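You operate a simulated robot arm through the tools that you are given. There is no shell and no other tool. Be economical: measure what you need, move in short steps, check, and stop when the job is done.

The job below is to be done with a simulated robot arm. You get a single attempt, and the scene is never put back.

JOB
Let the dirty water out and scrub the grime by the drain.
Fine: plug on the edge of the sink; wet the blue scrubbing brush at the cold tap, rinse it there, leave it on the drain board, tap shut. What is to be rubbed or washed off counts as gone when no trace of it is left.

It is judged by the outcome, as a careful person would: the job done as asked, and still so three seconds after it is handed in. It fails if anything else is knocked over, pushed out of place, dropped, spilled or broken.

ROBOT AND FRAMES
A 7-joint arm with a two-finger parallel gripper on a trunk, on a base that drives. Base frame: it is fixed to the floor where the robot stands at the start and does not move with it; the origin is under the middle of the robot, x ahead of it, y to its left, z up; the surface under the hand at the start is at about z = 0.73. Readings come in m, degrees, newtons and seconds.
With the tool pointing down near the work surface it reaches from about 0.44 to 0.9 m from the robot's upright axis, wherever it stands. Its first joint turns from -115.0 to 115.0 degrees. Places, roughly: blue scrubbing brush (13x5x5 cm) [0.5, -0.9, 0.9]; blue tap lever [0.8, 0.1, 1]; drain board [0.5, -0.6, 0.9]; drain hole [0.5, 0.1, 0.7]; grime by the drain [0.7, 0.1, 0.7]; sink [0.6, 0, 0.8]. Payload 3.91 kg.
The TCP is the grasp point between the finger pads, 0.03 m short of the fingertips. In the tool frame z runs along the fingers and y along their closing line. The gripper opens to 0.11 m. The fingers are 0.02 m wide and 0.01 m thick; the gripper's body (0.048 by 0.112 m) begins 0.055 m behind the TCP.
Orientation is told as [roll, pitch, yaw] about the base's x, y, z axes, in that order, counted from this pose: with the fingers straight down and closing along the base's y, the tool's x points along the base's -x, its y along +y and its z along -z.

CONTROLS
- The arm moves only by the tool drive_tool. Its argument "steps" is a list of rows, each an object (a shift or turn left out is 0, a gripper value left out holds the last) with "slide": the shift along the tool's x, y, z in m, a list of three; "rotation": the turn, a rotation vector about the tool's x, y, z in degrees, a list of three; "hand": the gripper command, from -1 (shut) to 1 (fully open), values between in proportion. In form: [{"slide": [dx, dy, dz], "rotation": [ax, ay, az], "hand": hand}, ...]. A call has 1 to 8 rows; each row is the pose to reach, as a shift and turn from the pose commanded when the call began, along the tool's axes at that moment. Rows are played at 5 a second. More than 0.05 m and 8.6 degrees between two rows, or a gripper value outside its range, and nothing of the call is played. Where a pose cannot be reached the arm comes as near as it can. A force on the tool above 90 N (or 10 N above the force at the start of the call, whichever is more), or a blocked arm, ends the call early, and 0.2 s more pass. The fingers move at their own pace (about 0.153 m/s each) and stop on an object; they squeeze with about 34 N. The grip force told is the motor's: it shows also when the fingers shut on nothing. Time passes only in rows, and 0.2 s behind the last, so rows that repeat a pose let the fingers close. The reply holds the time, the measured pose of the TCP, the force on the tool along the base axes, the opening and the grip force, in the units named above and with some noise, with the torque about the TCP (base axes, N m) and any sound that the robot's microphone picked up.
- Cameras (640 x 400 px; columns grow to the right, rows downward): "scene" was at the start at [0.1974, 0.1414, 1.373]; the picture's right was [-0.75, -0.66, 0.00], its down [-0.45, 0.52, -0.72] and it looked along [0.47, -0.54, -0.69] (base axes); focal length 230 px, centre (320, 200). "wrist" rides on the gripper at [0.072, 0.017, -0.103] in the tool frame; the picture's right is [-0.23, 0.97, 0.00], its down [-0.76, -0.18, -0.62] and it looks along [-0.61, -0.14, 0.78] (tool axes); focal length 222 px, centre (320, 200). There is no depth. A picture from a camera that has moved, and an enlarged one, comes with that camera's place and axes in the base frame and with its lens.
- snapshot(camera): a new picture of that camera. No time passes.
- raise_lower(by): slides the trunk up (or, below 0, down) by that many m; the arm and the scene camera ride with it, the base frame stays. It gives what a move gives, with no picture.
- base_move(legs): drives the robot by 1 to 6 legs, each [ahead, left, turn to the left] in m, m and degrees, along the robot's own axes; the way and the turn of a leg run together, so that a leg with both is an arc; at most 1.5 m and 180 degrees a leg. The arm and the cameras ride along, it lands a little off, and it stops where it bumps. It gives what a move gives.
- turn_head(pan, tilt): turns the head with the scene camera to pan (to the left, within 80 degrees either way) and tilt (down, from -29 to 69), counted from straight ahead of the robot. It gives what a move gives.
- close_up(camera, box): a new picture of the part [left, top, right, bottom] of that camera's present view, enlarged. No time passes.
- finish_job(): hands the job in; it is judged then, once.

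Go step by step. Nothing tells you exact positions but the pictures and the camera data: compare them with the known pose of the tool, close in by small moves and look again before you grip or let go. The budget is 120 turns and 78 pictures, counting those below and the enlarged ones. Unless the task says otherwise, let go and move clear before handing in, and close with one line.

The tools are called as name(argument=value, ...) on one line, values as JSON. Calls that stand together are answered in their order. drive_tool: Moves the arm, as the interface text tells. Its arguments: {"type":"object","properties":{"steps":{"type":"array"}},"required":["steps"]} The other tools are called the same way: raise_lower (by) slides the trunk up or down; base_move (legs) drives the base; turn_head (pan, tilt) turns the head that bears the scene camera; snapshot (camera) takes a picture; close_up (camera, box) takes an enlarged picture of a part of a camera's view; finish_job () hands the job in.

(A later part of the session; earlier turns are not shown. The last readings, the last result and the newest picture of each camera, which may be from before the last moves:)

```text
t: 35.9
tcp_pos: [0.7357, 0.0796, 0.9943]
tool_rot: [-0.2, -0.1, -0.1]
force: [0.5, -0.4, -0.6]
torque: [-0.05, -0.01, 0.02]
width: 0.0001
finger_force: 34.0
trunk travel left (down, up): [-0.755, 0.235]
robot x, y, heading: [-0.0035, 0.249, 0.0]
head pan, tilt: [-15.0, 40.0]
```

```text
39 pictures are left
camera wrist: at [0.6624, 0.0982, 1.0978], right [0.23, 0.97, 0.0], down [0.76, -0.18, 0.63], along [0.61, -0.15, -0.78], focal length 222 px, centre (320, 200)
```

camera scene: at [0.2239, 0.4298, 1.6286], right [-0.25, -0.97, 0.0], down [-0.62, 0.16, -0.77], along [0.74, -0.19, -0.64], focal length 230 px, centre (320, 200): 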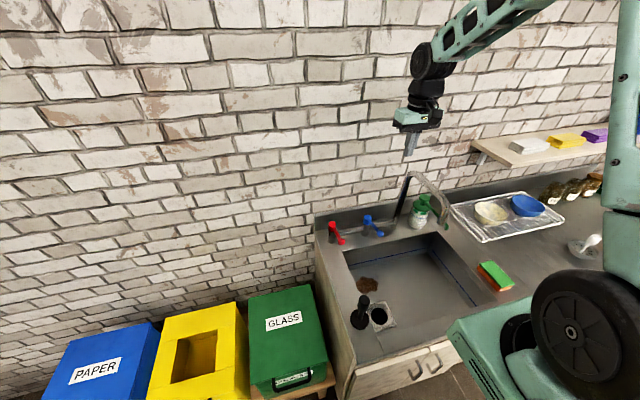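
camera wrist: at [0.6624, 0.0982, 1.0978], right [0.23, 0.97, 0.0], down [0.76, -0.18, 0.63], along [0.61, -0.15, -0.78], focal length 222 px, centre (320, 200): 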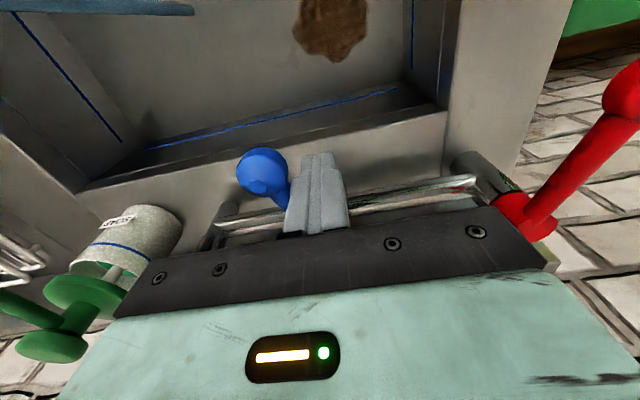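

The lever turns this way. Let me see whether water runs.

snapshot(camera="scene")

```text
38 pictures are left
camera scene: at [0.224, 0.4294, 1.4086], right [-0.25, -0.97, 0.0], down [-0.62, 0.16, -0.77], along [0.74, -0.19, -0.64], focal length 230 px, centre (320, 200)
```

scene: 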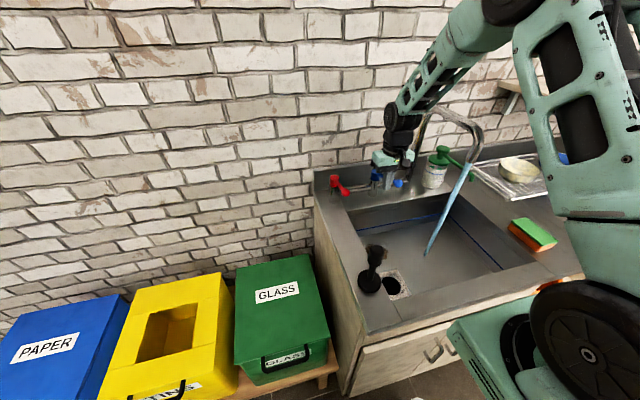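

Water is running from the spout. I leave the lever, retract the hand up and back, and prepare to drive to the brush.

drive_tool(steps=[{"slide": [0, 0.02, 0]}, {"slide": [0, 0.03, -0.04]}, {"slide": [0, 0.03, -0.08]}, {"slide": [0.04, 0.03, -0.12]}, {"slide": [0.08, 0.03, -0.15]}, {"slide": [0.12, 0.03, -0.18]}, {"slide": [0.16, 0.03, -0.2]}, {"slide": [0.2, 0.03, -0.2]}])

raise_lower(by=0.15)

base_move(legs=[[-0.1, 0, 0], [0, -0.85, 0]])

turn_head(pan=-25, tilt=40)

snapshot(camera="scene")

```text
refused: row 4 steps farther than a row can; nothing moved
```

```text
t: 37.7
tcp_pos: [0.7352, 0.0801, 1.1445]
tool_rot: [-0.2, -0.1, -0.2]
force: [-0.4, 0.0, 0.1]
torque: [0.02, -0.02, -0.01]
width: 0.0002
finger_force: 34.3
trunk travel left (down, up): [-0.905, 0.085]
robot x, y, heading: [0.0023, 0.2498, 0.4]
head pan, tilt: [-15.0, 40.0]
```

```text
t: 40.2
tcp_pos: [0.6365, -0.0336, 1.1468]
tool_rot: [1.4, -0.1, 1.9]
force: [-9.0, 9.3, 12.9]
torque: [-0.62, -0.45, -0.31]
width: 0.0
finger_force: 34.1
trunk travel left (down, up): [-0.905, 0.085]
robot x, y, heading: [-0.0983, 0.1027, 0.9]
head pan, tilt: [-15.0, 40.0]
stopped in leg 2: the force on the tool passed its limit at 121 N (the readings are from after the stop); the commanded pose is now the measured one
```

```text
t: 40.9
tcp_pos: [0.6389, -0.0325, 1.1454]
tool_rot: [1.4, -0.3, 1.9]
force: [-9.3, 17.6, 17.7]
torque: [-1.2, -0.54, -0.32]
width: 0.0
finger_force: 33.9
trunk travel left (down, up): [-0.905, 0.085]
robot x, y, heading: [-0.097, 0.1019, 0.5]
head pan, tilt: [-25.0, 40.0]
```

```text
37 pictures are left
camera scene: at [0.1183, 0.2717, 1.5588], right [-0.41, -0.91, 0.0], down [-0.58, 0.26, -0.77], along [0.7, -0.32, -0.64], focal length 230 px, centre (320, 200)
```

scene: 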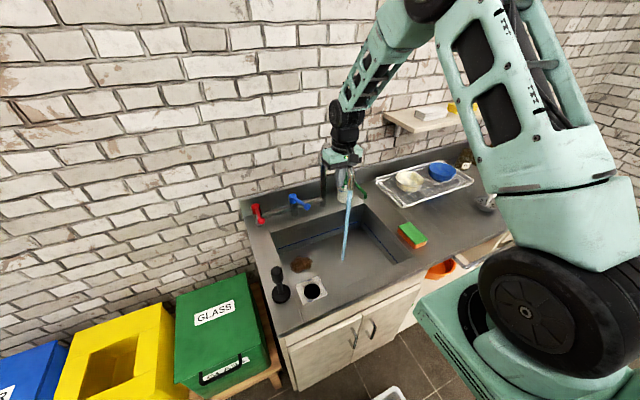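

A refused arm move meant the hand bumped the spout during the drive; that was my mistake in chaining. I back off to the left and check the tap.

base_move(legs=[[0, 0.12, 0]])

snapshot(camera="scene")

```text
t: 42.1
tcp_pos: [0.6379, 0.0848, 1.1451]
tool_rot: [1.4, -0.3, 1.6]
force: [-1.0, -0.3, 0.3]
torque: [0.01, 0.01, 0.04]
width: 0.0
finger_force: 34.2
trunk travel left (down, up): [-0.905, 0.085]
robot x, y, heading: [-0.096, 0.2203, 0.3]
head pan, tilt: [-25.0, 40.0]
```

```text
36 pictures are left
camera scene: at [0.1189, 0.3895, 1.5586], right [-0.41, -0.91, 0.0], down [-0.58, 0.27, -0.77], along [0.7, -0.32, -0.64], focal length 230 px, centre (320, 200)
```

scene: 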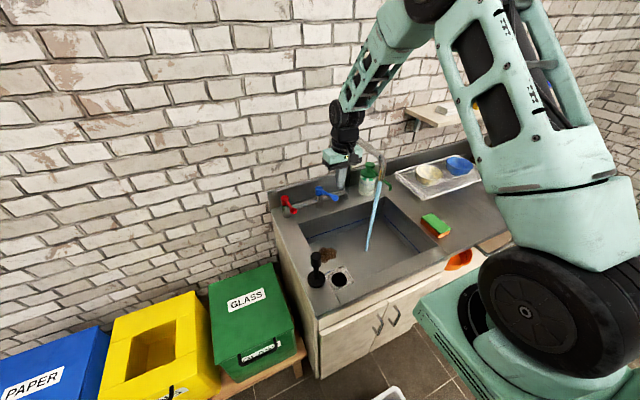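

Everything is in place. Now retract the hand back and up in small rows.

drive_tool(steps=[{"slide": [0.02, 0.01, -0.03]}, {"slide": [0.04, 0.02, -0.06]}, {"slide": [0.06, 0.02, -0.09]}, {"slide": [0.09, 0.02, -0.12]}, {"slide": [0.13, 0.02, -0.14]}, {"slide": [0.17, 0.02, -0.16]}])

```text
t: 43.5
tcp_pos: [0.4666, 0.0944, 1.3056]
tool_rot: [1.4, -0.2, 1.7]
force: [0.8, 0.7, 0.0]
torque: [0.03, 0.0, 0.02]
width: 0.0
finger_force: 34.5
trunk travel left (down, up): [-0.905, 0.085]
robot x, y, heading: [-0.0977, 0.2172, 0.7]
head pan, tilt: [-25.0, 40.0]
```

Clear. Now drive right.

base_move(legs=[[0, -0.8, 0]])

turn_head(pan=-20, tilt=45)

snapshot(camera="scene")

snapshot(camera="wrist")

```text
t: 47.8
tcp_pos: [0.4764, -0.6914, 1.3052]
tool_rot: [1.3, -0.2, 2.1]
force: [-0.3, -0.1, 1.1]
torque: [-0.03, 0.0, -0.01]
width: 0.0
finger_force: 33.5
trunk travel left (down, up): [-0.905, 0.085]
robot x, y, heading: [-0.0867, -0.5671, 0.8]
head pan, tilt: [-25.0, 40.0]
```

```text
t: 48.4
tcp_pos: [0.4764, -0.692, 1.306]
tool_rot: [1.4, -0.2, 2.0]
force: [0.7, 0.3, -0.4]
torque: [-0.01, 0.0, -0.02]
width: 0.0
finger_force: 33.5
trunk travel left (down, up): [-0.905, 0.085]
robot x, y, heading: [-0.0899, -0.5713, 0.9]
head pan, tilt: [-20.0, 45.0]
```

```text
35 pictures are left
camera scene: at [0.1264, -0.3907, 1.5514], right [-0.33, -0.94, 0.0], down [-0.67, 0.23, -0.71], along [0.67, -0.23, -0.71], focal length 230 px, centre (320, 200)
```

scene: 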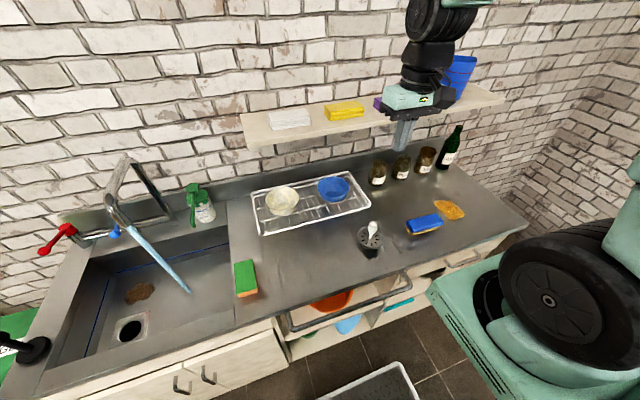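

```text
34 pictures are left
camera wrist: at [0.4025, -0.6792, 1.4095], right [0.19, 0.98, 0.02], down [0.77, -0.17, 0.62], along [0.61, -0.1, -0.78], focal length 222 px, centre (320, 200)
```

wrist: 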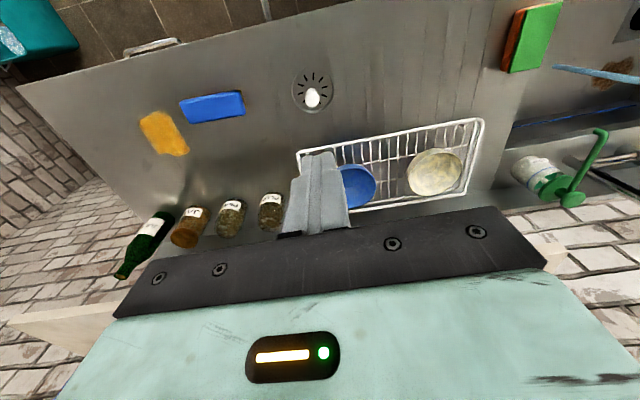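

The blue brush lies near the right end of the counter, beside an orange patch. Close-ups for position and shape.

close_up(camera="scene", box=[340, 180, 500, 280])

close_up(camera="wrist", box=[100, 40, 340, 190])

```text
4.00 times, centred on (420, 230) of scene
camera zoom: at [0.1264, -0.3907, 1.5514], right [-0.33, -0.94, 0.0], down [-0.67, 0.23, -0.71], along [0.67, -0.23, -0.71], focal length 920 px, centre (-80, 80)
```

zoom: 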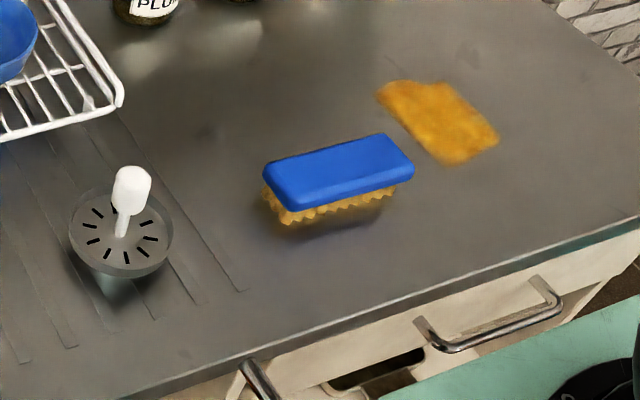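

```text
2.67 times, centred on (220, 115) of wrist
camera zoom: at [0.4025, -0.6792, 1.4095], right [0.19, 0.98, 0.02], down [0.77, -0.17, 0.62], along [0.61, -0.1, -0.78], focal length 592 px, centre (587, 427)
```

zoom: 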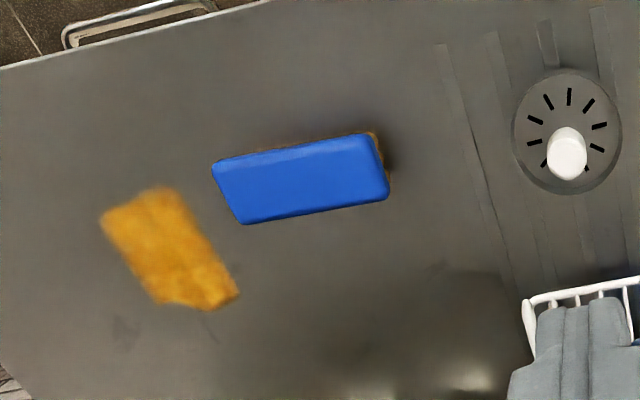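

Brush centre ≈ (0.493, −0.907), long axis along y, top ≈ 0.93. I'll grip it across its width, 3 cm off-centre toward +y, with yaw −90. First shift over it and level the tool.

drive_tool(steps=[{"slide": [-0.003, -0.045, 0], "rotation": [1.3, 0, 0], "hand": -0.3}, {"slide": [-0.006, -0.09, 0], "rotation": [1.3, 0, 0], "hand": 0.3}, {"slide": [-0.008, -0.135, 0], "rotation": [1.3, 0, 0], "hand": 0.5}, {"slide": [-0.01, -0.18, 0], "rotation": [1.3, 0, 0], "hand": 0.5}])

drive_tool(steps=[{"rotation": [0, 0, 8]}, {"rotation": [0, 0, 16]}, {"rotation": [0, 0, 24]}, {"rotation": [0, 0, 32]}, {"rotation": [0, 0, 40]}, {"rotation": [0, 0, 48]}, {"rotation": [0, 0, 56]}, {"rotation": [0, 0, 64]}])

drive_tool(steps=[{"rotation": [0, 0, 8]}, {"rotation": [0, 0, 16]}, {"rotation": [0, 0, 24]}, {"rotation": [0, 0, 28]}])

snapshot(camera="wrist")

```text
t: 49.4
tcp_pos: [0.494, -0.8703, 1.3003]
tool_rot: [0.1, -0.2, 2.1]
force: [0.0, 0.3, 0.4]
torque: [-0.05, 0.01, 0.01]
width: 0.0826
finger_force: 0.0
trunk travel left (down, up): [-0.905, 0.085]
robot x, y, heading: [-0.0913, -0.5675, 0.9]
head pan, tilt: [-20.0, 45.0]
```

```text
t: 51.2
tcp_pos: [0.4919, -0.8713, 1.3014]
tool_rot: [0.2, 0.1, -62.0]
force: [-0.7, 0.3, 0.3]
torque: [0.03, 0.02, 0.01]
width: 0.0824
finger_force: 0.0
trunk travel left (down, up): [-0.905, 0.085]
robot x, y, heading: [-0.0905, -0.5718, 1.2]
head pan, tilt: [-20.0, 45.0]
```

```text
t: 52.2
tcp_pos: [0.4928, -0.8722, 1.3008]
tool_rot: [0.1, 0.1, -90.0]
force: [0.3, 0.1, -0.3]
torque: [-0.04, 0.05, 0.01]
width: 0.0823
finger_force: 0.1
trunk travel left (down, up): [-0.905, 0.085]
robot x, y, heading: [-0.0892, -0.5714, 0.7]
head pan, tilt: [-20.0, 45.0]
```

```text
31 pictures are left
camera wrist: at [0.5089, -0.7976, 1.4046], right [0.97, -0.23, 0.0], down [-0.18, -0.76, 0.62], along [-0.14, -0.6, -0.78], focal length 222 px, centre (320, 200)
```

wrist: 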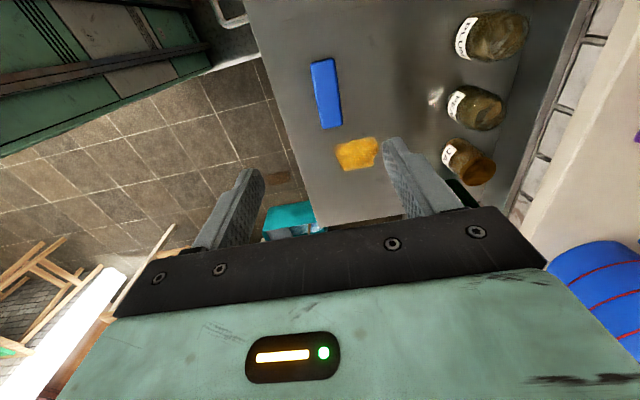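

The brush reads at (0.497, −0.903) from here, consistent. I lower the trunk and recheck.

raise_lower(by=-0.25)

snapshot(camera="wrist")

close_up(camera="scene", box=[320, 60, 560, 210])

```text
t: 54.8
tcp_pos: [0.4928, -0.8711, 1.0495]
tool_rot: [0.2, 0.0, -89.9]
force: [-0.3, -0.2, -0.2]
torque: [-0.05, 0.0, -0.01]
width: 0.0823
finger_force: 0.0
trunk travel left (down, up): [-0.655, 0.335]
robot x, y, heading: [-0.0902, -0.573, 0.9]
head pan, tilt: [-20.0, 45.0]
```

```text
30 pictures are left
camera wrist: at [0.5087, -0.7975, 1.1547], right [0.97, -0.23, 0.0], down [-0.18, -0.76, 0.62], along [-0.14, -0.61, -0.78], focal length 222 px, centre (320, 200)
```

wrist: 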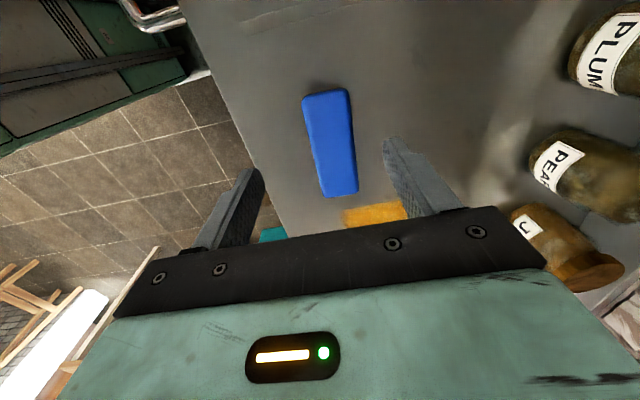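

```text
2.67 times, centred on (440, 135) of scene
camera zoom: at [0.1264, -0.3907, 1.3014], right [-0.33, -0.94, 0.0], down [-0.67, 0.23, -0.71], along [0.67, -0.23, -0.71], focal length 614 px, centre (0, 373)
```

zoom: 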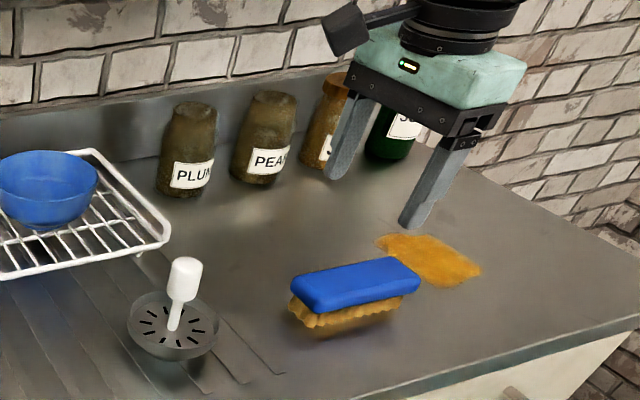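

The brush is slightly turned (~3°), centre ≈ (0.499, −0.909). I correct and descend around it.

drive_tool(steps=[{"slide": [-0.008, 0.008, 0.03], "rotation": [0, 0, 3]}, {"slide": [-0.008, 0.008, 0.07], "rotation": [0, 0, 3]}, {"slide": [-0.008, 0.008, 0.1], "rotation": [0, 0, 3]}, {"slide": [-0.008, 0.008, 0.122], "rotation": [0, 0, 3]}])

close_up(camera="scene", box=[360, 80, 560, 205])

```text
t: 55.8
tcp_pos: [0.5009, -0.8793, 0.9278]
tool_rot: [0.1, 0.1, -92.9]
force: [-0.2, -0.2, 0.7]
torque: [-0.02, 0.02, 0.0]
width: 0.0827
finger_force: 0.1
trunk travel left (down, up): [-0.655, 0.335]
robot x, y, heading: [-0.0885, -0.5735, 0.8]
head pan, tilt: [-20.0, 45.0]
```

```text
3.20 times, centred on (460, 142) of scene
camera zoom: at [0.1262, -0.3906, 1.3014], right [-0.33, -0.94, 0.0], down [-0.67, 0.23, -0.71], along [0.67, -0.23, -0.71], focal length 736 px, centre (-128, 384)
```

zoom: 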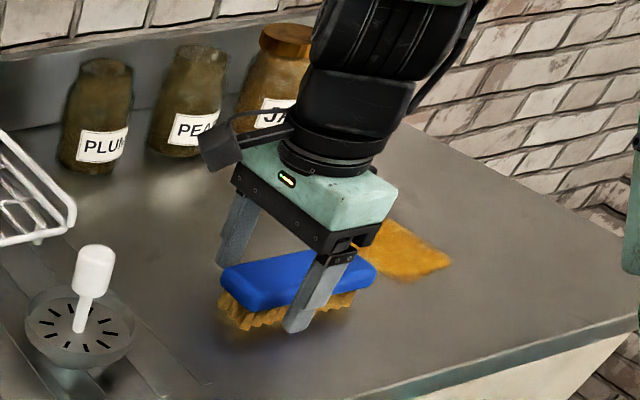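

The fingers straddle the brush. Close.

drive_tool(steps=[{"slide": [0, 0, 0.0], "hand": -1}, {"slide": [0, 0, 0.0], "hand": -1}, {"slide": [0, 0, 0.0], "hand": -1}, {"slide": [0, 0, -0.01], "hand": -1}, {"slide": [0, 0, -0.04], "hand": -1}, {"slide": [0, 0, -0.08], "hand": -1}])

close_up(camera="scene", box=[360, 60, 560, 185])

snapshot(camera="wrist")

```text
t: 57.2
tcp_pos: [0.4978, -0.879, 1.0073]
tool_rot: [0.1, 0.2, -92.8]
force: [0.6, -0.2, -1.5]
torque: [0.04, 0.03, 0.0]
width: 0.0457
finger_force: 33.8
trunk travel left (down, up): [-0.655, 0.335]
robot x, y, heading: [-0.0947, -0.5721, 0.9]
head pan, tilt: [-20.0, 45.0]
```

```text
3.20 times, centred on (460, 122) of scene
camera zoom: at [0.1268, -0.3908, 1.3013], right [-0.33, -0.94, 0.0], down [-0.67, 0.23, -0.71], along [0.67, -0.23, -0.71], focal length 736 px, centre (-128, 448)
```

zoom: 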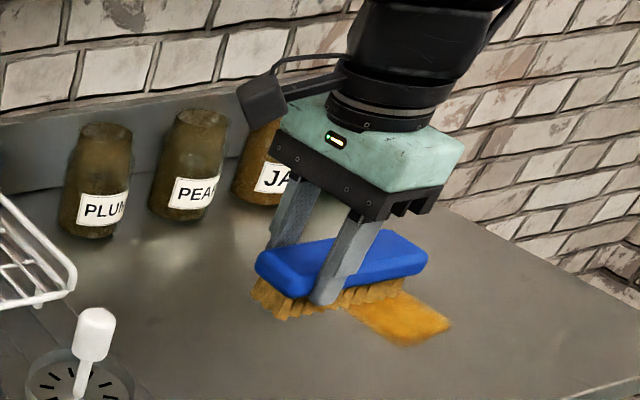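

```text
26 pictures are left
camera wrist: at [0.5179, -0.8065, 1.112], right [0.96, -0.28, 0.0], down [-0.22, -0.75, 0.62], along [-0.17, -0.6, -0.78], focal length 222 px, centre (320, 200)
```

wrist: 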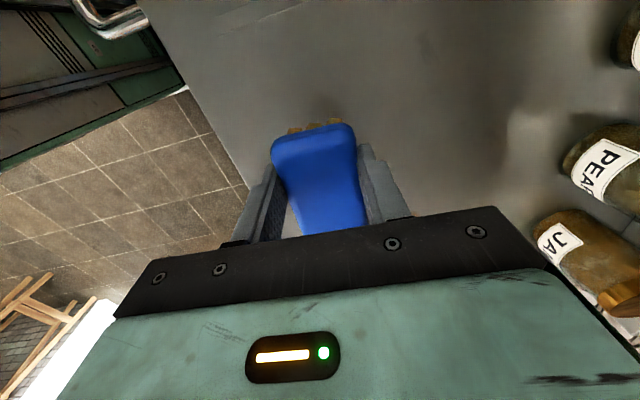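

Brush held (46 mm). I raise the trunk, then turn the tool back so the brush points forward.

raise_lower(by=0.28)

drive_tool(steps=[{"slide": [0, -0.005, 0], "rotation": [0, 0, -8]}, {"slide": [0, -0.01, 0], "rotation": [0, 0, -16]}, {"slide": [0, -0.015, 0], "rotation": [0, 0, -24]}, {"slide": [0, -0.02, 0], "rotation": [0, 0, -32]}, {"slide": [0, -0.025, 0], "rotation": [0, 0, -40]}, {"slide": [0, -0.03, 0], "rotation": [0, 0, -48]}, {"slide": [0, -0.03, 0], "rotation": [0, 0, -56]}, {"slide": [0, -0.03, 0], "rotation": [0, 0, -64]}])

drive_tool(steps=[{"rotation": [0, 0, -8]}, {"rotation": [0, 0, -16]}, {"rotation": [0, 0, -24]}, {"rotation": [0, 0, -29]}])

```text
t: 60.0
tcp_pos: [0.4979, -0.8801, 1.2869]
tool_rot: [0.3, 0.1, -92.8]
force: [0.5, 1.2, 0.2]
torque: [0.05, -0.02, 0.0]
width: 0.0455
finger_force: 33.9
trunk travel left (down, up): [-0.935, 0.055]
robot x, y, heading: [-0.0936, -0.5692, 0.9]
head pan, tilt: [-20.0, 45.0]
```

```text
t: 61.8
tcp_pos: [0.4677, -0.878, 1.2875]
tool_rot: [0.2, 0.0, -28.6]
force: [0.3, -0.3, -1.2]
torque: [0.02, 0.03, 0.0]
width: 0.0456
finger_force: 33.8
trunk travel left (down, up): [-0.935, 0.055]
robot x, y, heading: [-0.0898, -0.5679, 0.9]
head pan, tilt: [-20.0, 45.0]
```

```text
t: 62.8
tcp_pos: [0.4684, -0.8776, 1.2868]
tool_rot: [0.0, -0.1, 0.2]
force: [0.1, -0.2, -1.1]
torque: [0.0, 0.06, -0.02]
width: 0.0454
finger_force: 34.4
trunk travel left (down, up): [-0.935, 0.055]
robot x, y, heading: [-0.09, -0.5758, 0.7]
head pan, tilt: [-20.0, 45.0]
```

Now drive left toward the sink, brush high and short of the spout.

base_move(legs=[[0, 0.72, -0.8]])

turn_head(pan=-20, tilt=38)

snapshot(camera="scene")

```text
t: 66.8
tcp_pos: [0.4576, -0.1657, 1.2872]
tool_rot: [0.1, -0.2, -0.4]
force: [0.6, 1.0, -1.5]
torque: [0.01, 0.04, 0.01]
width: 0.0456
finger_force: 34.2
trunk travel left (down, up): [-0.935, 0.055]
robot x, y, heading: [-0.0967, 0.1502, 0.4]
head pan, tilt: [-20.0, 45.0]
```

```text
t: 67.4
tcp_pos: [0.4583, -0.1664, 1.2878]
tool_rot: [0.1, -0.1, -0.5]
force: [0.3, -1.1, -1.7]
torque: [0.03, 0.05, 0.01]
width: 0.0454
finger_force: 33.8
trunk travel left (down, up): [-0.935, 0.055]
robot x, y, heading: [-0.0974, 0.1526, 0.2]
head pan, tilt: [-20.0, 38.0]
```

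```text
25 pictures are left
camera scene: at [0.1261, 0.3234, 1.5916], right [-0.34, -0.94, 0.0], down [-0.58, 0.21, -0.79], along [0.74, -0.27, -0.62], focal length 230 px, centre (320, 200)
```

scene: 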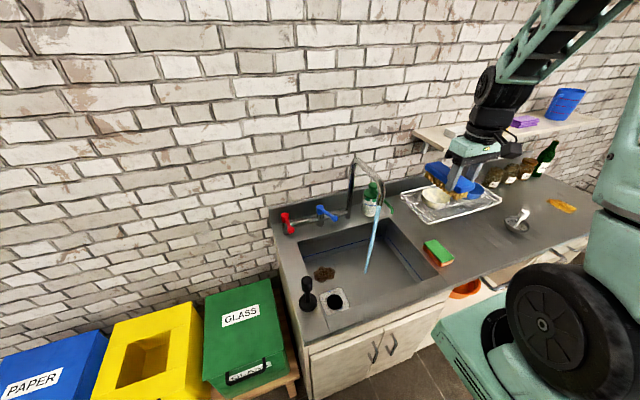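

Stream is at about (0.63, −0.07). I line up in y, lower in front of the spout, then push the brush forward into the stream.

drive_tool(steps=[{"slide": [0, 0.045, 0]}, {"slide": [0, 0.096, 0], "rotation": [0, 0, 0]}])

```text
refused: row 2 steps farther than a row can; nothing moved
```

drive_tool(steps=[{"slide": [0, 0.04, 0]}, {"slide": [0, 0.08, 0]}, {"slide": [0, 0.096, 0]}])

raise_lower(by=-0.288)

snapshot(camera="scene")

```text
t: 68.2
tcp_pos: [0.4596, -0.0701, 1.2874]
tool_rot: [0.1, -0.1, -0.6]
force: [-0.8, -0.1, -0.8]
torque: [-0.02, 0.03, 0.0]
width: 0.0455
finger_force: 33.8
trunk travel left (down, up): [-0.935, 0.055]
robot x, y, heading: [-0.0993, 0.1476, -0.0]
head pan, tilt: [-20.0, 38.0]
```

```text
t: 71.1
tcp_pos: [0.4588, -0.0706, 0.9996]
tool_rot: [0.2, -0.3, -0.6]
force: [0.2, 0.3, -1.5]
torque: [-0.03, 0.04, -0.02]
width: 0.0454
finger_force: 33.9
trunk travel left (down, up): [-0.647, 0.343]
robot x, y, heading: [-0.0961, 0.1492, 0.1]
head pan, tilt: [-20.0, 38.0]
```

```text
24 pictures are left
camera scene: at [0.1261, 0.3234, 1.3036], right [-0.34, -0.94, 0.0], down [-0.58, 0.21, -0.79], along [0.74, -0.27, -0.62], focal length 230 px, centre (320, 200)
```

scene: 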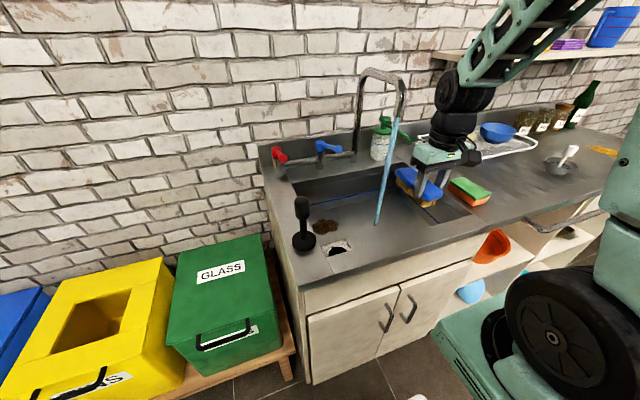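

The brush is just short of the stream and aligned. Push forward 8 cm.

drive_tool(steps=[{"slide": [-0.03, 0, 0]}, {"slide": [-0.06, 0, 0]}, {"slide": [-0.08, 0, 0]}, {"slide": [-0.08, 0, 0]}])

close_up(camera="scene", box=[320, 50, 500, 230])

```text
t: 72.1
tcp_pos: [0.54, -0.0703, 1.0007]
tool_rot: [0.1, -0.3, -0.4]
force: [-0.1, 0.9, -0.7]
torque: [-0.01, 0.05, 0.03]
width: 0.0453
finger_force: 34.2
trunk travel left (down, up): [-0.647, 0.343]
robot x, y, heading: [-0.0959, 0.1466, 0.4]
head pan, tilt: [-20.0, 38.0]
```

```text
2.22 times, centred on (410, 140) of scene
camera zoom: at [0.126, 0.3234, 1.3036], right [-0.34, -0.94, 0.0], down [-0.58, 0.21, -0.79], along [0.74, -0.27, -0.62], focal length 511 px, centre (120, 333)
```

zoom: 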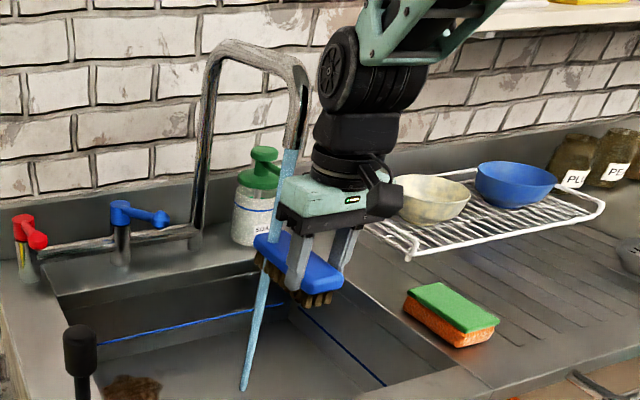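

The bristles already look darker (wet). I'll hold and shift a little so the water covers the brush.

drive_tool(steps=[{"slide": [-0.008, 0, 0]}, {"slide": [-0.008, 0.012, 0]}, {"slide": [-0.008, 0.012, 0]}, {"slide": [-0.008, -0.012, 0]}, {"slide": [-0.008, -0.012, 0]}, {"slide": [-0.008, 0, 0]}, {"slide": [-0.008, 0, 0]}])

close_up(camera="wrist", box=[180, 40, 460, 220])

```text
t: 73.7
tcp_pos: [0.5477, -0.0701, 1.0007]
tool_rot: [0.1, -0.1, -0.6]
force: [-0.1, 0.0, -0.7]
torque: [-0.01, 0.06, 0.01]
width: 0.0453
finger_force: 33.9
trunk travel left (down, up): [-0.647, 0.343]
robot x, y, heading: [-0.0974, 0.147, 0.3]
head pan, tilt: [-20.0, 38.0]
```

```text
2.22 times, centred on (320, 130) of wrist
camera zoom: at [0.4742, -0.0518, 1.105], right [0.24, 0.97, 0.0], down [0.76, -0.19, 0.62], along [0.61, -0.15, -0.78], focal length 494 px, centre (320, 356)
```

zoom: 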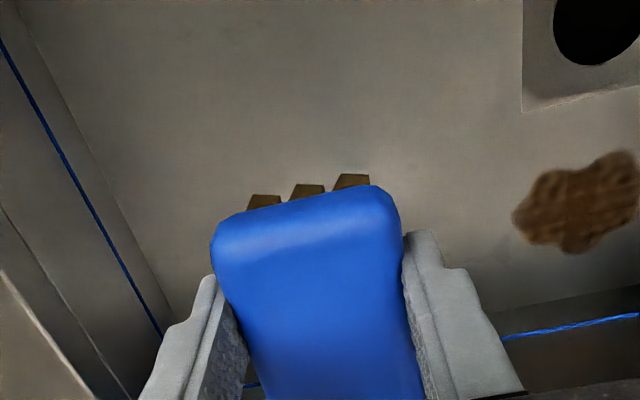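

The bristles are wet. Sink floor works out at z ≈ 0.73 and the grime at ≈ (0.667, 0.11), about 9×8 cm. I retract from the stream and shift over to the grime's side.

drive_tool(steps=[{"slide": [0.04, 0, 0]}, {"slide": [0.06, 0.03, 0]}, {"slide": [0.06, 0.075, 0]}, {"slide": [0.06, 0.12, 0]}, {"slide": [0.06, 0.165, 0]}, {"slide": [0.03, 0.18, 0.03]}, {"slide": [0.0, 0.18, 0.06]}, {"slide": [-0.03, 0.18, 0.1]}])

drive_tool(steps=[{"slide": [0, 0, 0.03], "rotation": [0, 6, 0]}, {"slide": [0, 0, 0.06], "rotation": [0, 6, 0]}, {"slide": [0, 0, 0.09], "rotation": [0, 6, 0]}])

snapshot(camera="scene")

snapshot(camera="wrist")

```text
t: 75.5
tcp_pos: [0.5771, 0.1098, 0.9007]
tool_rot: [0.2, -0.2, -0.5]
force: [-0.4, -0.2, -0.1]
torque: [0.02, 0.01, 0.0]
width: 0.0454
finger_force: 33.4
trunk travel left (down, up): [-0.647, 0.343]
robot x, y, heading: [-0.0983, 0.1465, 0.3]
head pan, tilt: [-20.0, 38.0]
```

```text
t: 76.3
tcp_pos: [0.5794, 0.1097, 0.8105]
tool_rot: [0.2, 5.9, -0.6]
force: [-0.4, 0.3, -0.6]
torque: [0.06, 0.04, 0.03]
width: 0.0457
finger_force: 33.4
trunk travel left (down, up): [-0.647, 0.343]
robot x, y, heading: [-0.097, 0.1478, 0.2]
head pan, tilt: [-20.0, 38.0]
```

```text
21 pictures are left
camera scene: at [0.1258, 0.3234, 1.3037], right [-0.34, -0.94, 0.0], down [-0.58, 0.21, -0.79], along [0.74, -0.27, -0.62], focal length 230 px, centre (320, 200)
```

scene: 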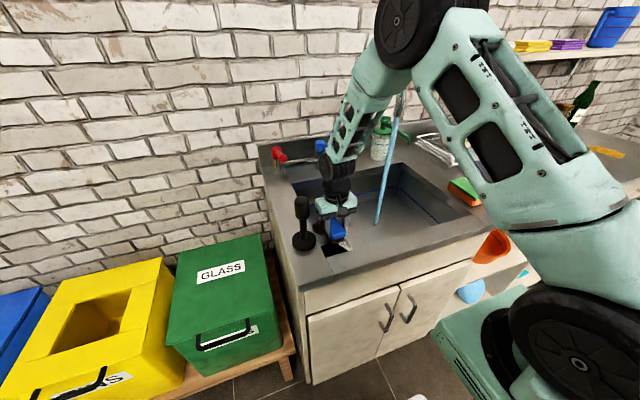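

```text
20 pictures are left
camera wrist: at [0.5175, 0.1278, 0.9216], right [0.23, 0.97, -0.02], down [0.82, -0.19, 0.54], along [0.52, -0.14, -0.84], focal length 222 px, centre (320, 200)
```

wrist: 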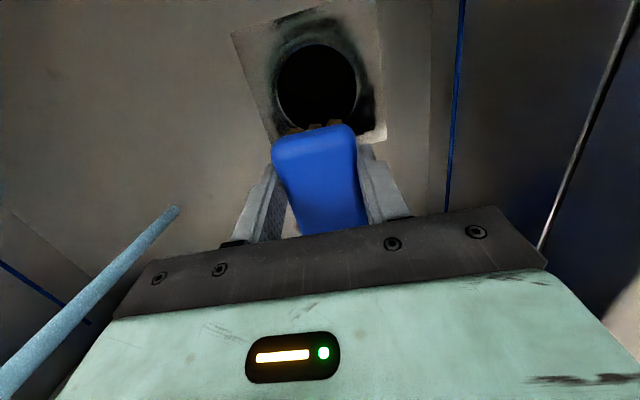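

The hand is in the sink with the brush nose tilted slightly down toward the grime. I lower until the bristles touch.

drive_tool(steps=[{"slide": [-0.0236, 0, 0.015]}, {"slide": [-0.0236, 0, 0.0327]}])

drive_tool(steps=[{"slide": [0, 0, 0.004]}, {"slide": [0, 0, 0.008]}])

```text
t: 76.9
tcp_pos: [0.6005, 0.1094, 0.7778]
tool_rot: [0.1, 5.6, -0.5]
force: [-4.5, -2.1, 35.4]
torque: [0.25, 0.3, -0.14]
width: 0.0459
finger_force: 34.1
trunk travel left (down, up): [-0.647, 0.343]
robot x, y, heading: [-0.0966, 0.1487, -0.1]
head pan, tilt: [-20.0, 38.0]
```

```text
t: 77.5
tcp_pos: [0.5998, 0.1091, 0.7683]
tool_rot: [0.2, 5.7, -0.5]
force: [5.0, -0.3, 25.4]
torque: [-0.13, 0.02, 0.08]
width: 0.0457
finger_force: 34.3
trunk travel left (down, up): [-0.647, 0.343]
robot x, y, heading: [-0.1013, 0.1463, 0.3]
head pan, tilt: [-20.0, 38.0]
```

The bristles press on the floor (25 N). Now scrub back and forth across the patch.

drive_tool(steps=[{"slide": [-0.02, 0, -0.002]}, {"slide": [-0.02, -0.03, -0.002]}, {"slide": [0.01, -0.03, 0.001]}, {"slide": [-0.02, -0.015, -0.002]}, {"slide": [0.01, 0, 0.001]}, {"slide": [-0.02, 0.015, -0.002]}, {"slide": [0.01, 0.03, 0.001]}, {"slide": [-0.02, 0.03, -0.002]}])

drive_tool(steps=[{"slide": [0.02, -0.01, 0.002]}, {"slide": [-0.005, -0.025, 0]}, {"slide": [-0.005, -0.06, 0]}, {"slide": [0.015, -0.06, 0.002]}, {"slide": [0.015, -0.03, 0.002]}, {"slide": [-0.005, -0.04, 0]}, {"slide": [-0.005, -0.01, 0]}, {"slide": [0.01, -0.02, 0.001]}])

close_up(camera="scene", box=[270, 170, 410, 270])

```text
t: 79.3
tcp_pos: [0.6185, 0.1392, 0.767]
tool_rot: [0.1, 5.9, -0.6]
force: [-2.1, 0.5, 4.2]
torque: [-0.12, -0.31, -0.08]
width: 0.0456
finger_force: 33.9
trunk travel left (down, up): [-0.647, 0.343]
robot x, y, heading: [-0.0995, 0.1447, 0.5]
head pan, tilt: [-20.0, 38.0]
```

```text
t: 81.1
tcp_pos: [0.6102, 0.1174, 0.7683]
tool_rot: [0.1, 5.8, -0.4]
force: [-0.1, -0.5, -0.8]
torque: [0.01, 0.02, -0.02]
width: 0.0456
finger_force: 33.5
trunk travel left (down, up): [-0.647, 0.343]
robot x, y, heading: [-0.0982, 0.1512, 0.4]
head pan, tilt: [-20.0, 38.0]
```

```text
4.00 times, centred on (340, 220) of scene
camera zoom: at [0.1262, 0.3235, 1.3036], right [-0.34, -0.94, 0.0], down [-0.58, 0.21, -0.79], along [0.74, -0.27, -0.62], focal length 920 px, centre (240, 120)
```

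zoom: 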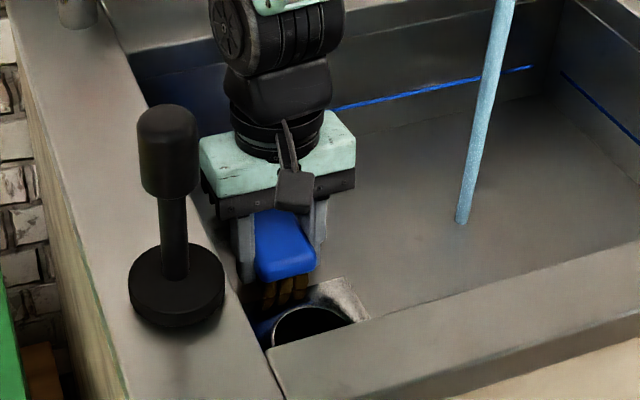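

Contact has eased off; I press a little lower and scrub another round.

drive_tool(steps=[{"slide": [0, 0, 0.003]}, {"slide": [0, 0, 0.006]}])

drive_tool(steps=[{"slide": [-0.015, 0.02, -0.001]}, {"slide": [-0.015, -0.02, -0.001]}, {"slide": [-0.015, -0.05, -0.001]}, {"slide": [0.01, -0.05, 0.001]}, {"slide": [0.01, -0.01, 0.001]}, {"slide": [0.01, 0.025, 0.001]}, {"slide": [-0.005, 0.025, 0]}, {"slide": [-0.005, -0.01, 0]}])

drive_tool(steps=[{"slide": [0.02, 0, -0.03]}, {"slide": [0.05, 0, -0.07]}, {"slide": [0.08, 0, -0.1]}, {"slide": [0.12, 0, -0.12]}])

close_up(camera="scene", box=[270, 170, 410, 270])

```text
t: 81.7
tcp_pos: [0.6103, 0.1185, 0.7633]
tool_rot: [0.1, 5.7, -0.6]
force: [-2.6, -4.6, 26.4]
torque: [-0.2, 0.02, -0.16]
width: 0.0457
finger_force: 34.0
trunk travel left (down, up): [-0.647, 0.343]
robot x, y, heading: [-0.0989, 0.1465, 0.2]
head pan, tilt: [-20.0, 38.0]
```

```text
t: 83.5
tcp_pos: [0.6122, 0.1102, 0.7606]
tool_rot: [0.2, 5.8, -0.4]
force: [0.2, 0.4, -0.5]
torque: [-0.02, 0.06, 0.01]
width: 0.0457
finger_force: 33.7
trunk travel left (down, up): [-0.647, 0.343]
robot x, y, heading: [-0.0978, 0.1492, 0.3]
head pan, tilt: [-20.0, 38.0]
```

```text
t: 84.5
tcp_pos: [0.505, 0.1132, 0.8912]
tool_rot: [0.2, 5.8, -0.5]
force: [0.7, -0.6, -1.7]
torque: [-0.02, 0.09, -0.01]
width: 0.0455
finger_force: 34.1
trunk travel left (down, up): [-0.647, 0.343]
robot x, y, heading: [-0.0991, 0.1512, 0.1]
head pan, tilt: [-20.0, 38.0]
```

```text
4.00 times, centred on (340, 220) of scene
camera zoom: at [0.1267, 0.3234, 1.3034], right [-0.34, -0.94, 0.0], down [-0.58, 0.21, -0.79], along [0.74, -0.27, -0.62], focal length 920 px, centre (240, 120)
```

zoom: 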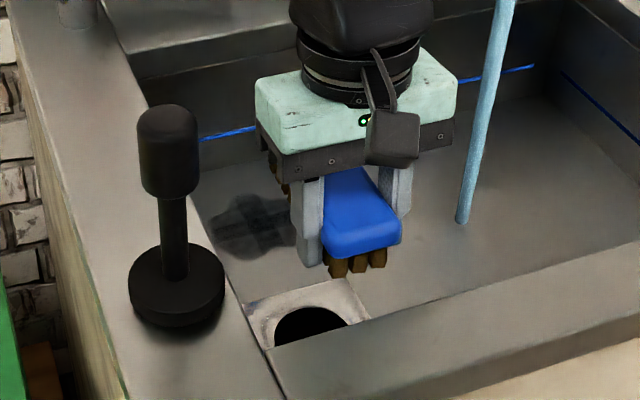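

There is a dark shape where the grime was, maybe shadow. I move the hand away toward the stream side for a clear view.

drive_tool(steps=[{"slide": [0.01, -0.02, -0.03], "rotation": [0, -6, 0]}, {"slide": [0.02, -0.05, -0.06], "rotation": [0, -6, 0]}, {"slide": [0.03, -0.08, -0.09], "rotation": [0, -6, 0]}, {"slide": [0.045, -0.115, -0.11], "rotation": [0, -6, 0]}, {"slide": [0.045, -0.15, -0.11], "rotation": [0, -6, 0]}, {"slide": [0.045, -0.182, -0.11], "rotation": [0, -6, 0]}])

close_up(camera="scene", box=[270, 170, 410, 270])

```text
t: 85.9
tcp_pos: [0.4708, -0.0707, 1.006]
tool_rot: [0.1, -0.1, -0.6]
force: [-0.9, 0.3, -1.6]
torque: [0.02, 0.0, -0.02]
width: 0.0457
finger_force: 34.0
trunk travel left (down, up): [-0.647, 0.343]
robot x, y, heading: [-0.0987, 0.147, 0.2]
head pan, tilt: [-20.0, 38.0]
```

```text
4.00 times, centred on (340, 220) of scene
camera zoom: at [0.126, 0.3238, 1.3036], right [-0.34, -0.94, 0.0], down [-0.58, 0.21, -0.79], along [0.74, -0.27, -0.62], focal length 920 px, centre (240, 120)
```

zoom: 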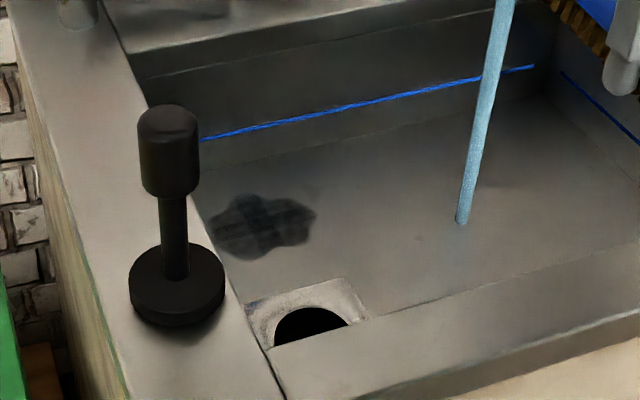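

The grime has faded but isn't gone, and the fingertips now sit level with the bristles because the brush slid up in the grip. I'll set it flat on the sink floor, and re-grip it about 12 mm higher.

drive_tool(steps=[{"slide": [0, 0.045, 0], "rotation": [0, 2, 0]}, {"slide": [0, 0.09, 0], "rotation": [0, 4, 0]}, {"slide": [0, 0.135, 0], "rotation": [0, 6, 0]}, {"slide": [-0.02, 0.16, 0.03], "rotation": [0, 6, 0]}, {"slide": [-0.04, 0.175, 0.07], "rotation": [0, 6, 0]}, {"slide": [-0.07, 0.181, 0.11], "rotation": [0, 6, 0]}, {"slide": [-0.1, 0.181, 0.15], "rotation": [0, 6, 0]}, {"slide": [-0.12, 0.181, 0.19], "rotation": [0, 6, 0]}])

drive_tool(steps=[{"slide": [-0.01, 0, 0.025]}, {"slide": [-0.015, 0, 0.045]}, {"slide": [-0.015, 0, 0.053]}])

```text
refused: row 6 steps farther than a row can; nothing moved
```

```text
t: 86.7
tcp_pos: [0.4865, -0.073, 0.9537]
tool_rot: [0.1, -0.2, -0.5]
force: [0.0, 0.0, -0.8]
torque: [-0.03, 0.02, 0.03]
width: 0.0455
finger_force: 33.7
trunk travel left (down, up): [-0.647, 0.343]
robot x, y, heading: [-0.0944, 0.1501, 0.1]
head pan, tilt: [-20.0, 38.0]
```

Harmless. I go again with smaller rows, one call at a time.

drive_tool(steps=[{"slide": [0, 0.045, 0], "rotation": [0, 2, 0]}, {"slide": [0, 0.09, 0], "rotation": [0, 4, 0]}, {"slide": [0, 0.135, 0], "rotation": [0, 6, 0]}, {"slide": [-0.02, 0.165, 0.02], "rotation": [0, 6, 0]}, {"slide": [-0.045, 0.182, 0.055], "rotation": [0, 6, 0]}, {"slide": [-0.07, 0.182, 0.095], "rotation": [0, 6, 0]}, {"slide": [-0.1, 0.182, 0.13], "rotation": [0, 6, 0]}, {"slide": [-0.124, 0.182, 0.17], "rotation": [0, 6, 0]}])

```text
t: 88.5
tcp_pos: [0.6128, 0.1091, 0.7838]
tool_rot: [0.1, 5.8, -0.5]
force: [-0.3, 0.7, -1.1]
torque: [0.0, 0.07, -0.03]
width: 0.0456
finger_force: 33.8
trunk travel left (down, up): [-0.647, 0.343]
robot x, y, heading: [-0.096, 0.1514, 0.2]
head pan, tilt: [-20.0, 38.0]
```

drive_tool(steps=[{"slide": [0, 0, 0.012]}, {"slide": [0, 0, 0.02]}, {"slide": [0, 0, 0.022], "hand": 0.1}, {"slide": [0, 0, 0.022], "hand": 0.1}, {"slide": [0, 0, 0.016], "rotation": [0, -3, 0], "hand": 0.1}, {"slide": [0, 0, 0.009], "rotation": [0, -6, 0], "hand": 0.1}, {"slide": [0, 0, 0.009], "rotation": [0, -6, 0], "hand": 0.1}])

snapshot(camera="wrist")

```text
t: 90.1
tcp_pos: [0.6113, 0.1094, 0.7761]
tool_rot: [0.1, -0.3, -0.5]
force: [-0.3, -0.7, 0.0]
torque: [-0.01, 0.01, 0.01]
width: 0.0607
finger_force: 0.0
trunk travel left (down, up): [-0.647, 0.343]
robot x, y, heading: [-0.0952, 0.1493, 0.3]
head pan, tilt: [-20.0, 38.0]
```

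```text
16 pictures are left
camera wrist: at [0.539, 0.1276, 0.8789], right [0.24, 0.97, 0.0], down [0.76, -0.19, 0.63], along [0.61, -0.15, -0.78], focal length 222 px, centre (320, 200)
```

wrist: 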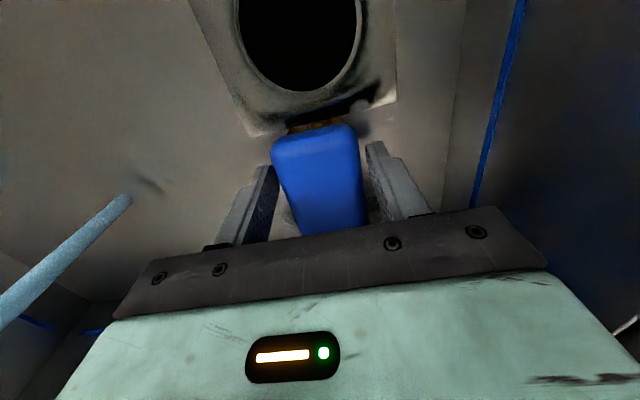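

The brush stands flat on the floor and the TCP is now 46 mm above it. Close and press gently.

drive_tool(steps=[{"hand": -1}, {"hand": -1}, {"hand": -1}, {"slide": [0, 0, 0.003], "hand": -1}])

```text
t: 91.1
tcp_pos: [0.6115, 0.1086, 0.7744]
tool_rot: [0.2, -0.3, -0.4]
force: [-5.3, 0.3, 25.0]
torque: [-0.15, 0.36, 0.06]
width: 0.0456
finger_force: 33.4
trunk travel left (down, up): [-0.647, 0.343]
robot x, y, heading: [-0.0965, 0.1477, 0.2]
head pan, tilt: [-20.0, 38.0]
```

25 N with the brush flat. Scrub systematically.

drive_tool(steps=[{"slide": [-0.012, 0.015, 0.003]}, {"slide": [-0.012, 0.03, 0.003]}, {"slide": [0.02, 0.03, 0.003]}, {"slide": [-0.012, 0.015, 0.003]}, {"slide": [0.02, 0.005, 0.003]}, {"slide": [-0.012, -0.01, 0.003]}, {"slide": [0.02, -0.02, 0.003]}, {"slide": [-0.012, -0.035, 0.003]}])

drive_tool(steps=[{"slide": [0.03, -0.01, 0]}, {"slide": [0, -0.01, 0]}, {"slide": [0, 0.03, 0]}, {"slide": [0.03, 0.03, 0]}, {"slide": [0, 0.06, 0]}, {"slide": [0.03, 0.06, 0]}, {"slide": [0, 0.03, 0]}, {"slide": [0.01, 0, 0]}])

drive_tool(steps=[{"slide": [0.01, 0.03, 0]}, {"slide": [0.01, 0.06, 0]}, {"slide": [0.01, 0.02, 0]}, {"slide": [0.01, -0.01, 0]}, {"slide": [-0.01, -0.01, 0]}, {"slide": [-0.01, 0.03, 0]}, {"slide": [-0.01, 0.06, 0]}, {"slide": [0, 0.03, 0]}])

```text
t: 92.9
tcp_pos: [0.6235, 0.0755, 0.7694]
tool_rot: [0.1, 0.0, -0.4]
force: [-0.1, -0.3, 1.2]
torque: [-0.05, 0.18, -0.04]
width: 0.0457
finger_force: 33.8
trunk travel left (down, up): [-0.647, 0.343]
robot x, y, heading: [-0.0933, 0.149, 0.3]
head pan, tilt: [-20.0, 38.0]
```

```text
t: 94.7
tcp_pos: [0.6107, 0.0753, 0.7686]
tool_rot: [0.3, -0.1, -0.5]
force: [0.6, -0.5, 0.0]
torque: [-0.03, 0.04, 0.01]
width: 0.0454
finger_force: 33.9
trunk travel left (down, up): [-0.647, 0.343]
robot x, y, heading: [-0.1015, 0.15, 0.3]
head pan, tilt: [-20.0, 38.0]
```

```text
t: 96.5
tcp_pos: [0.6137, 0.1048, 0.77]
tool_rot: [0.1, -0.2, -0.5]
force: [-0.3, 0.1, 0.2]
torque: [-0.01, 0.05, 0.03]
width: 0.0456
finger_force: 33.9
trunk travel left (down, up): [-0.647, 0.343]
robot x, y, heading: [-0.0944, 0.1459, 0.2]
head pan, tilt: [-20.0, 38.0]
```

Press a bit again and do another set, then look.

drive_tool(steps=[{"slide": [0, 0, 0.003]}, {"slide": [-0.01, 0.015, 0.003]}, {"slide": [-0.01, 0.03, 0.003]}, {"slide": [0.015, 0.03, 0.003]}, {"slide": [-0.01, 0.01, 0.003]}, {"slide": [0.015, -0.01, 0.003]}, {"slide": [-0.01, -0.03, 0.003]}, {"slide": [0.015, -0.03, 0.003]}])

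drive_tool(steps=[{"slide": [-0.02, 0, 0.001]}, {"slide": [-0.02, 0.03, 0.001]}, {"slide": [0, 0.06, 0.001]}, {"slide": [0, 0.03, 0.001]}, {"slide": [0.01, 0, -0.02]}, {"slide": [0.04, 0.0, -0.05]}, {"slide": [0.07, 0, -0.08]}, {"slide": [0.1, -0.0, -0.11]}])

close_up(camera="scene", box=[270, 170, 410, 270])

```text
t: 98.3
tcp_pos: [0.6021, 0.0738, 0.7667]
tool_rot: [0.0, -0.5, -0.5]
force: [9.8, -0.4, 23.2]
torque: [-0.09, 0.13, -0.03]
width: 0.0456
finger_force: 33.7
trunk travel left (down, up): [-0.647, 0.343]
robot x, y, heading: [-0.0977, 0.1467, 0.4]
head pan, tilt: [-20.0, 38.0]
```

```text
t: 100.1
tcp_pos: [0.5001, 0.0777, 0.8764]
tool_rot: [0.1, -0.1, -0.5]
force: [0.5, 0.4, -2.5]
torque: [-0.02, 0.08, 0.04]
width: 0.0458
finger_force: 34.2
trunk travel left (down, up): [-0.647, 0.343]
robot x, y, heading: [-0.0976, 0.1474, 0.1]
head pan, tilt: [-20.0, 38.0]
```

```text
4.00 times, centred on (340, 220) of scene
camera zoom: at [0.1267, 0.3234, 1.3034], right [-0.34, -0.94, 0.0], down [-0.58, 0.21, -0.79], along [0.74, -0.27, -0.62], focal length 920 px, centre (240, 120)
```

zoom: 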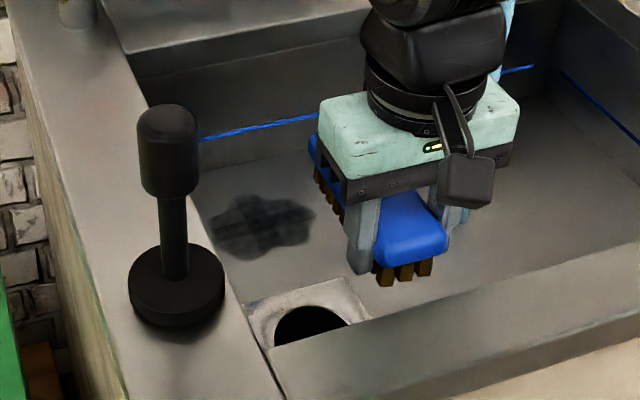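

The patch turned from brown to a thin grey film. I zoom in on it to see the pattern.

close_up(camera="scene", box=[312, 204, 362, 244])

```text
10.00 times, centred on (337, 224) of scene
camera zoom: at [0.1267, 0.3234, 1.3034], right [-0.34, -0.94, 0.0], down [-0.58, 0.21, -0.79], along [0.74, -0.27, -0.62], focal length 2300 px, centre (150, -40)
```

zoom: 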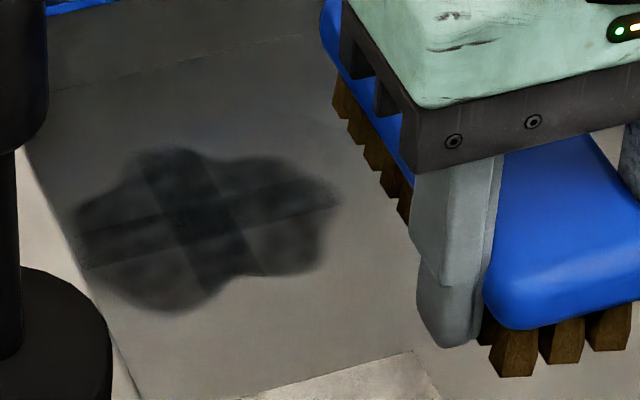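

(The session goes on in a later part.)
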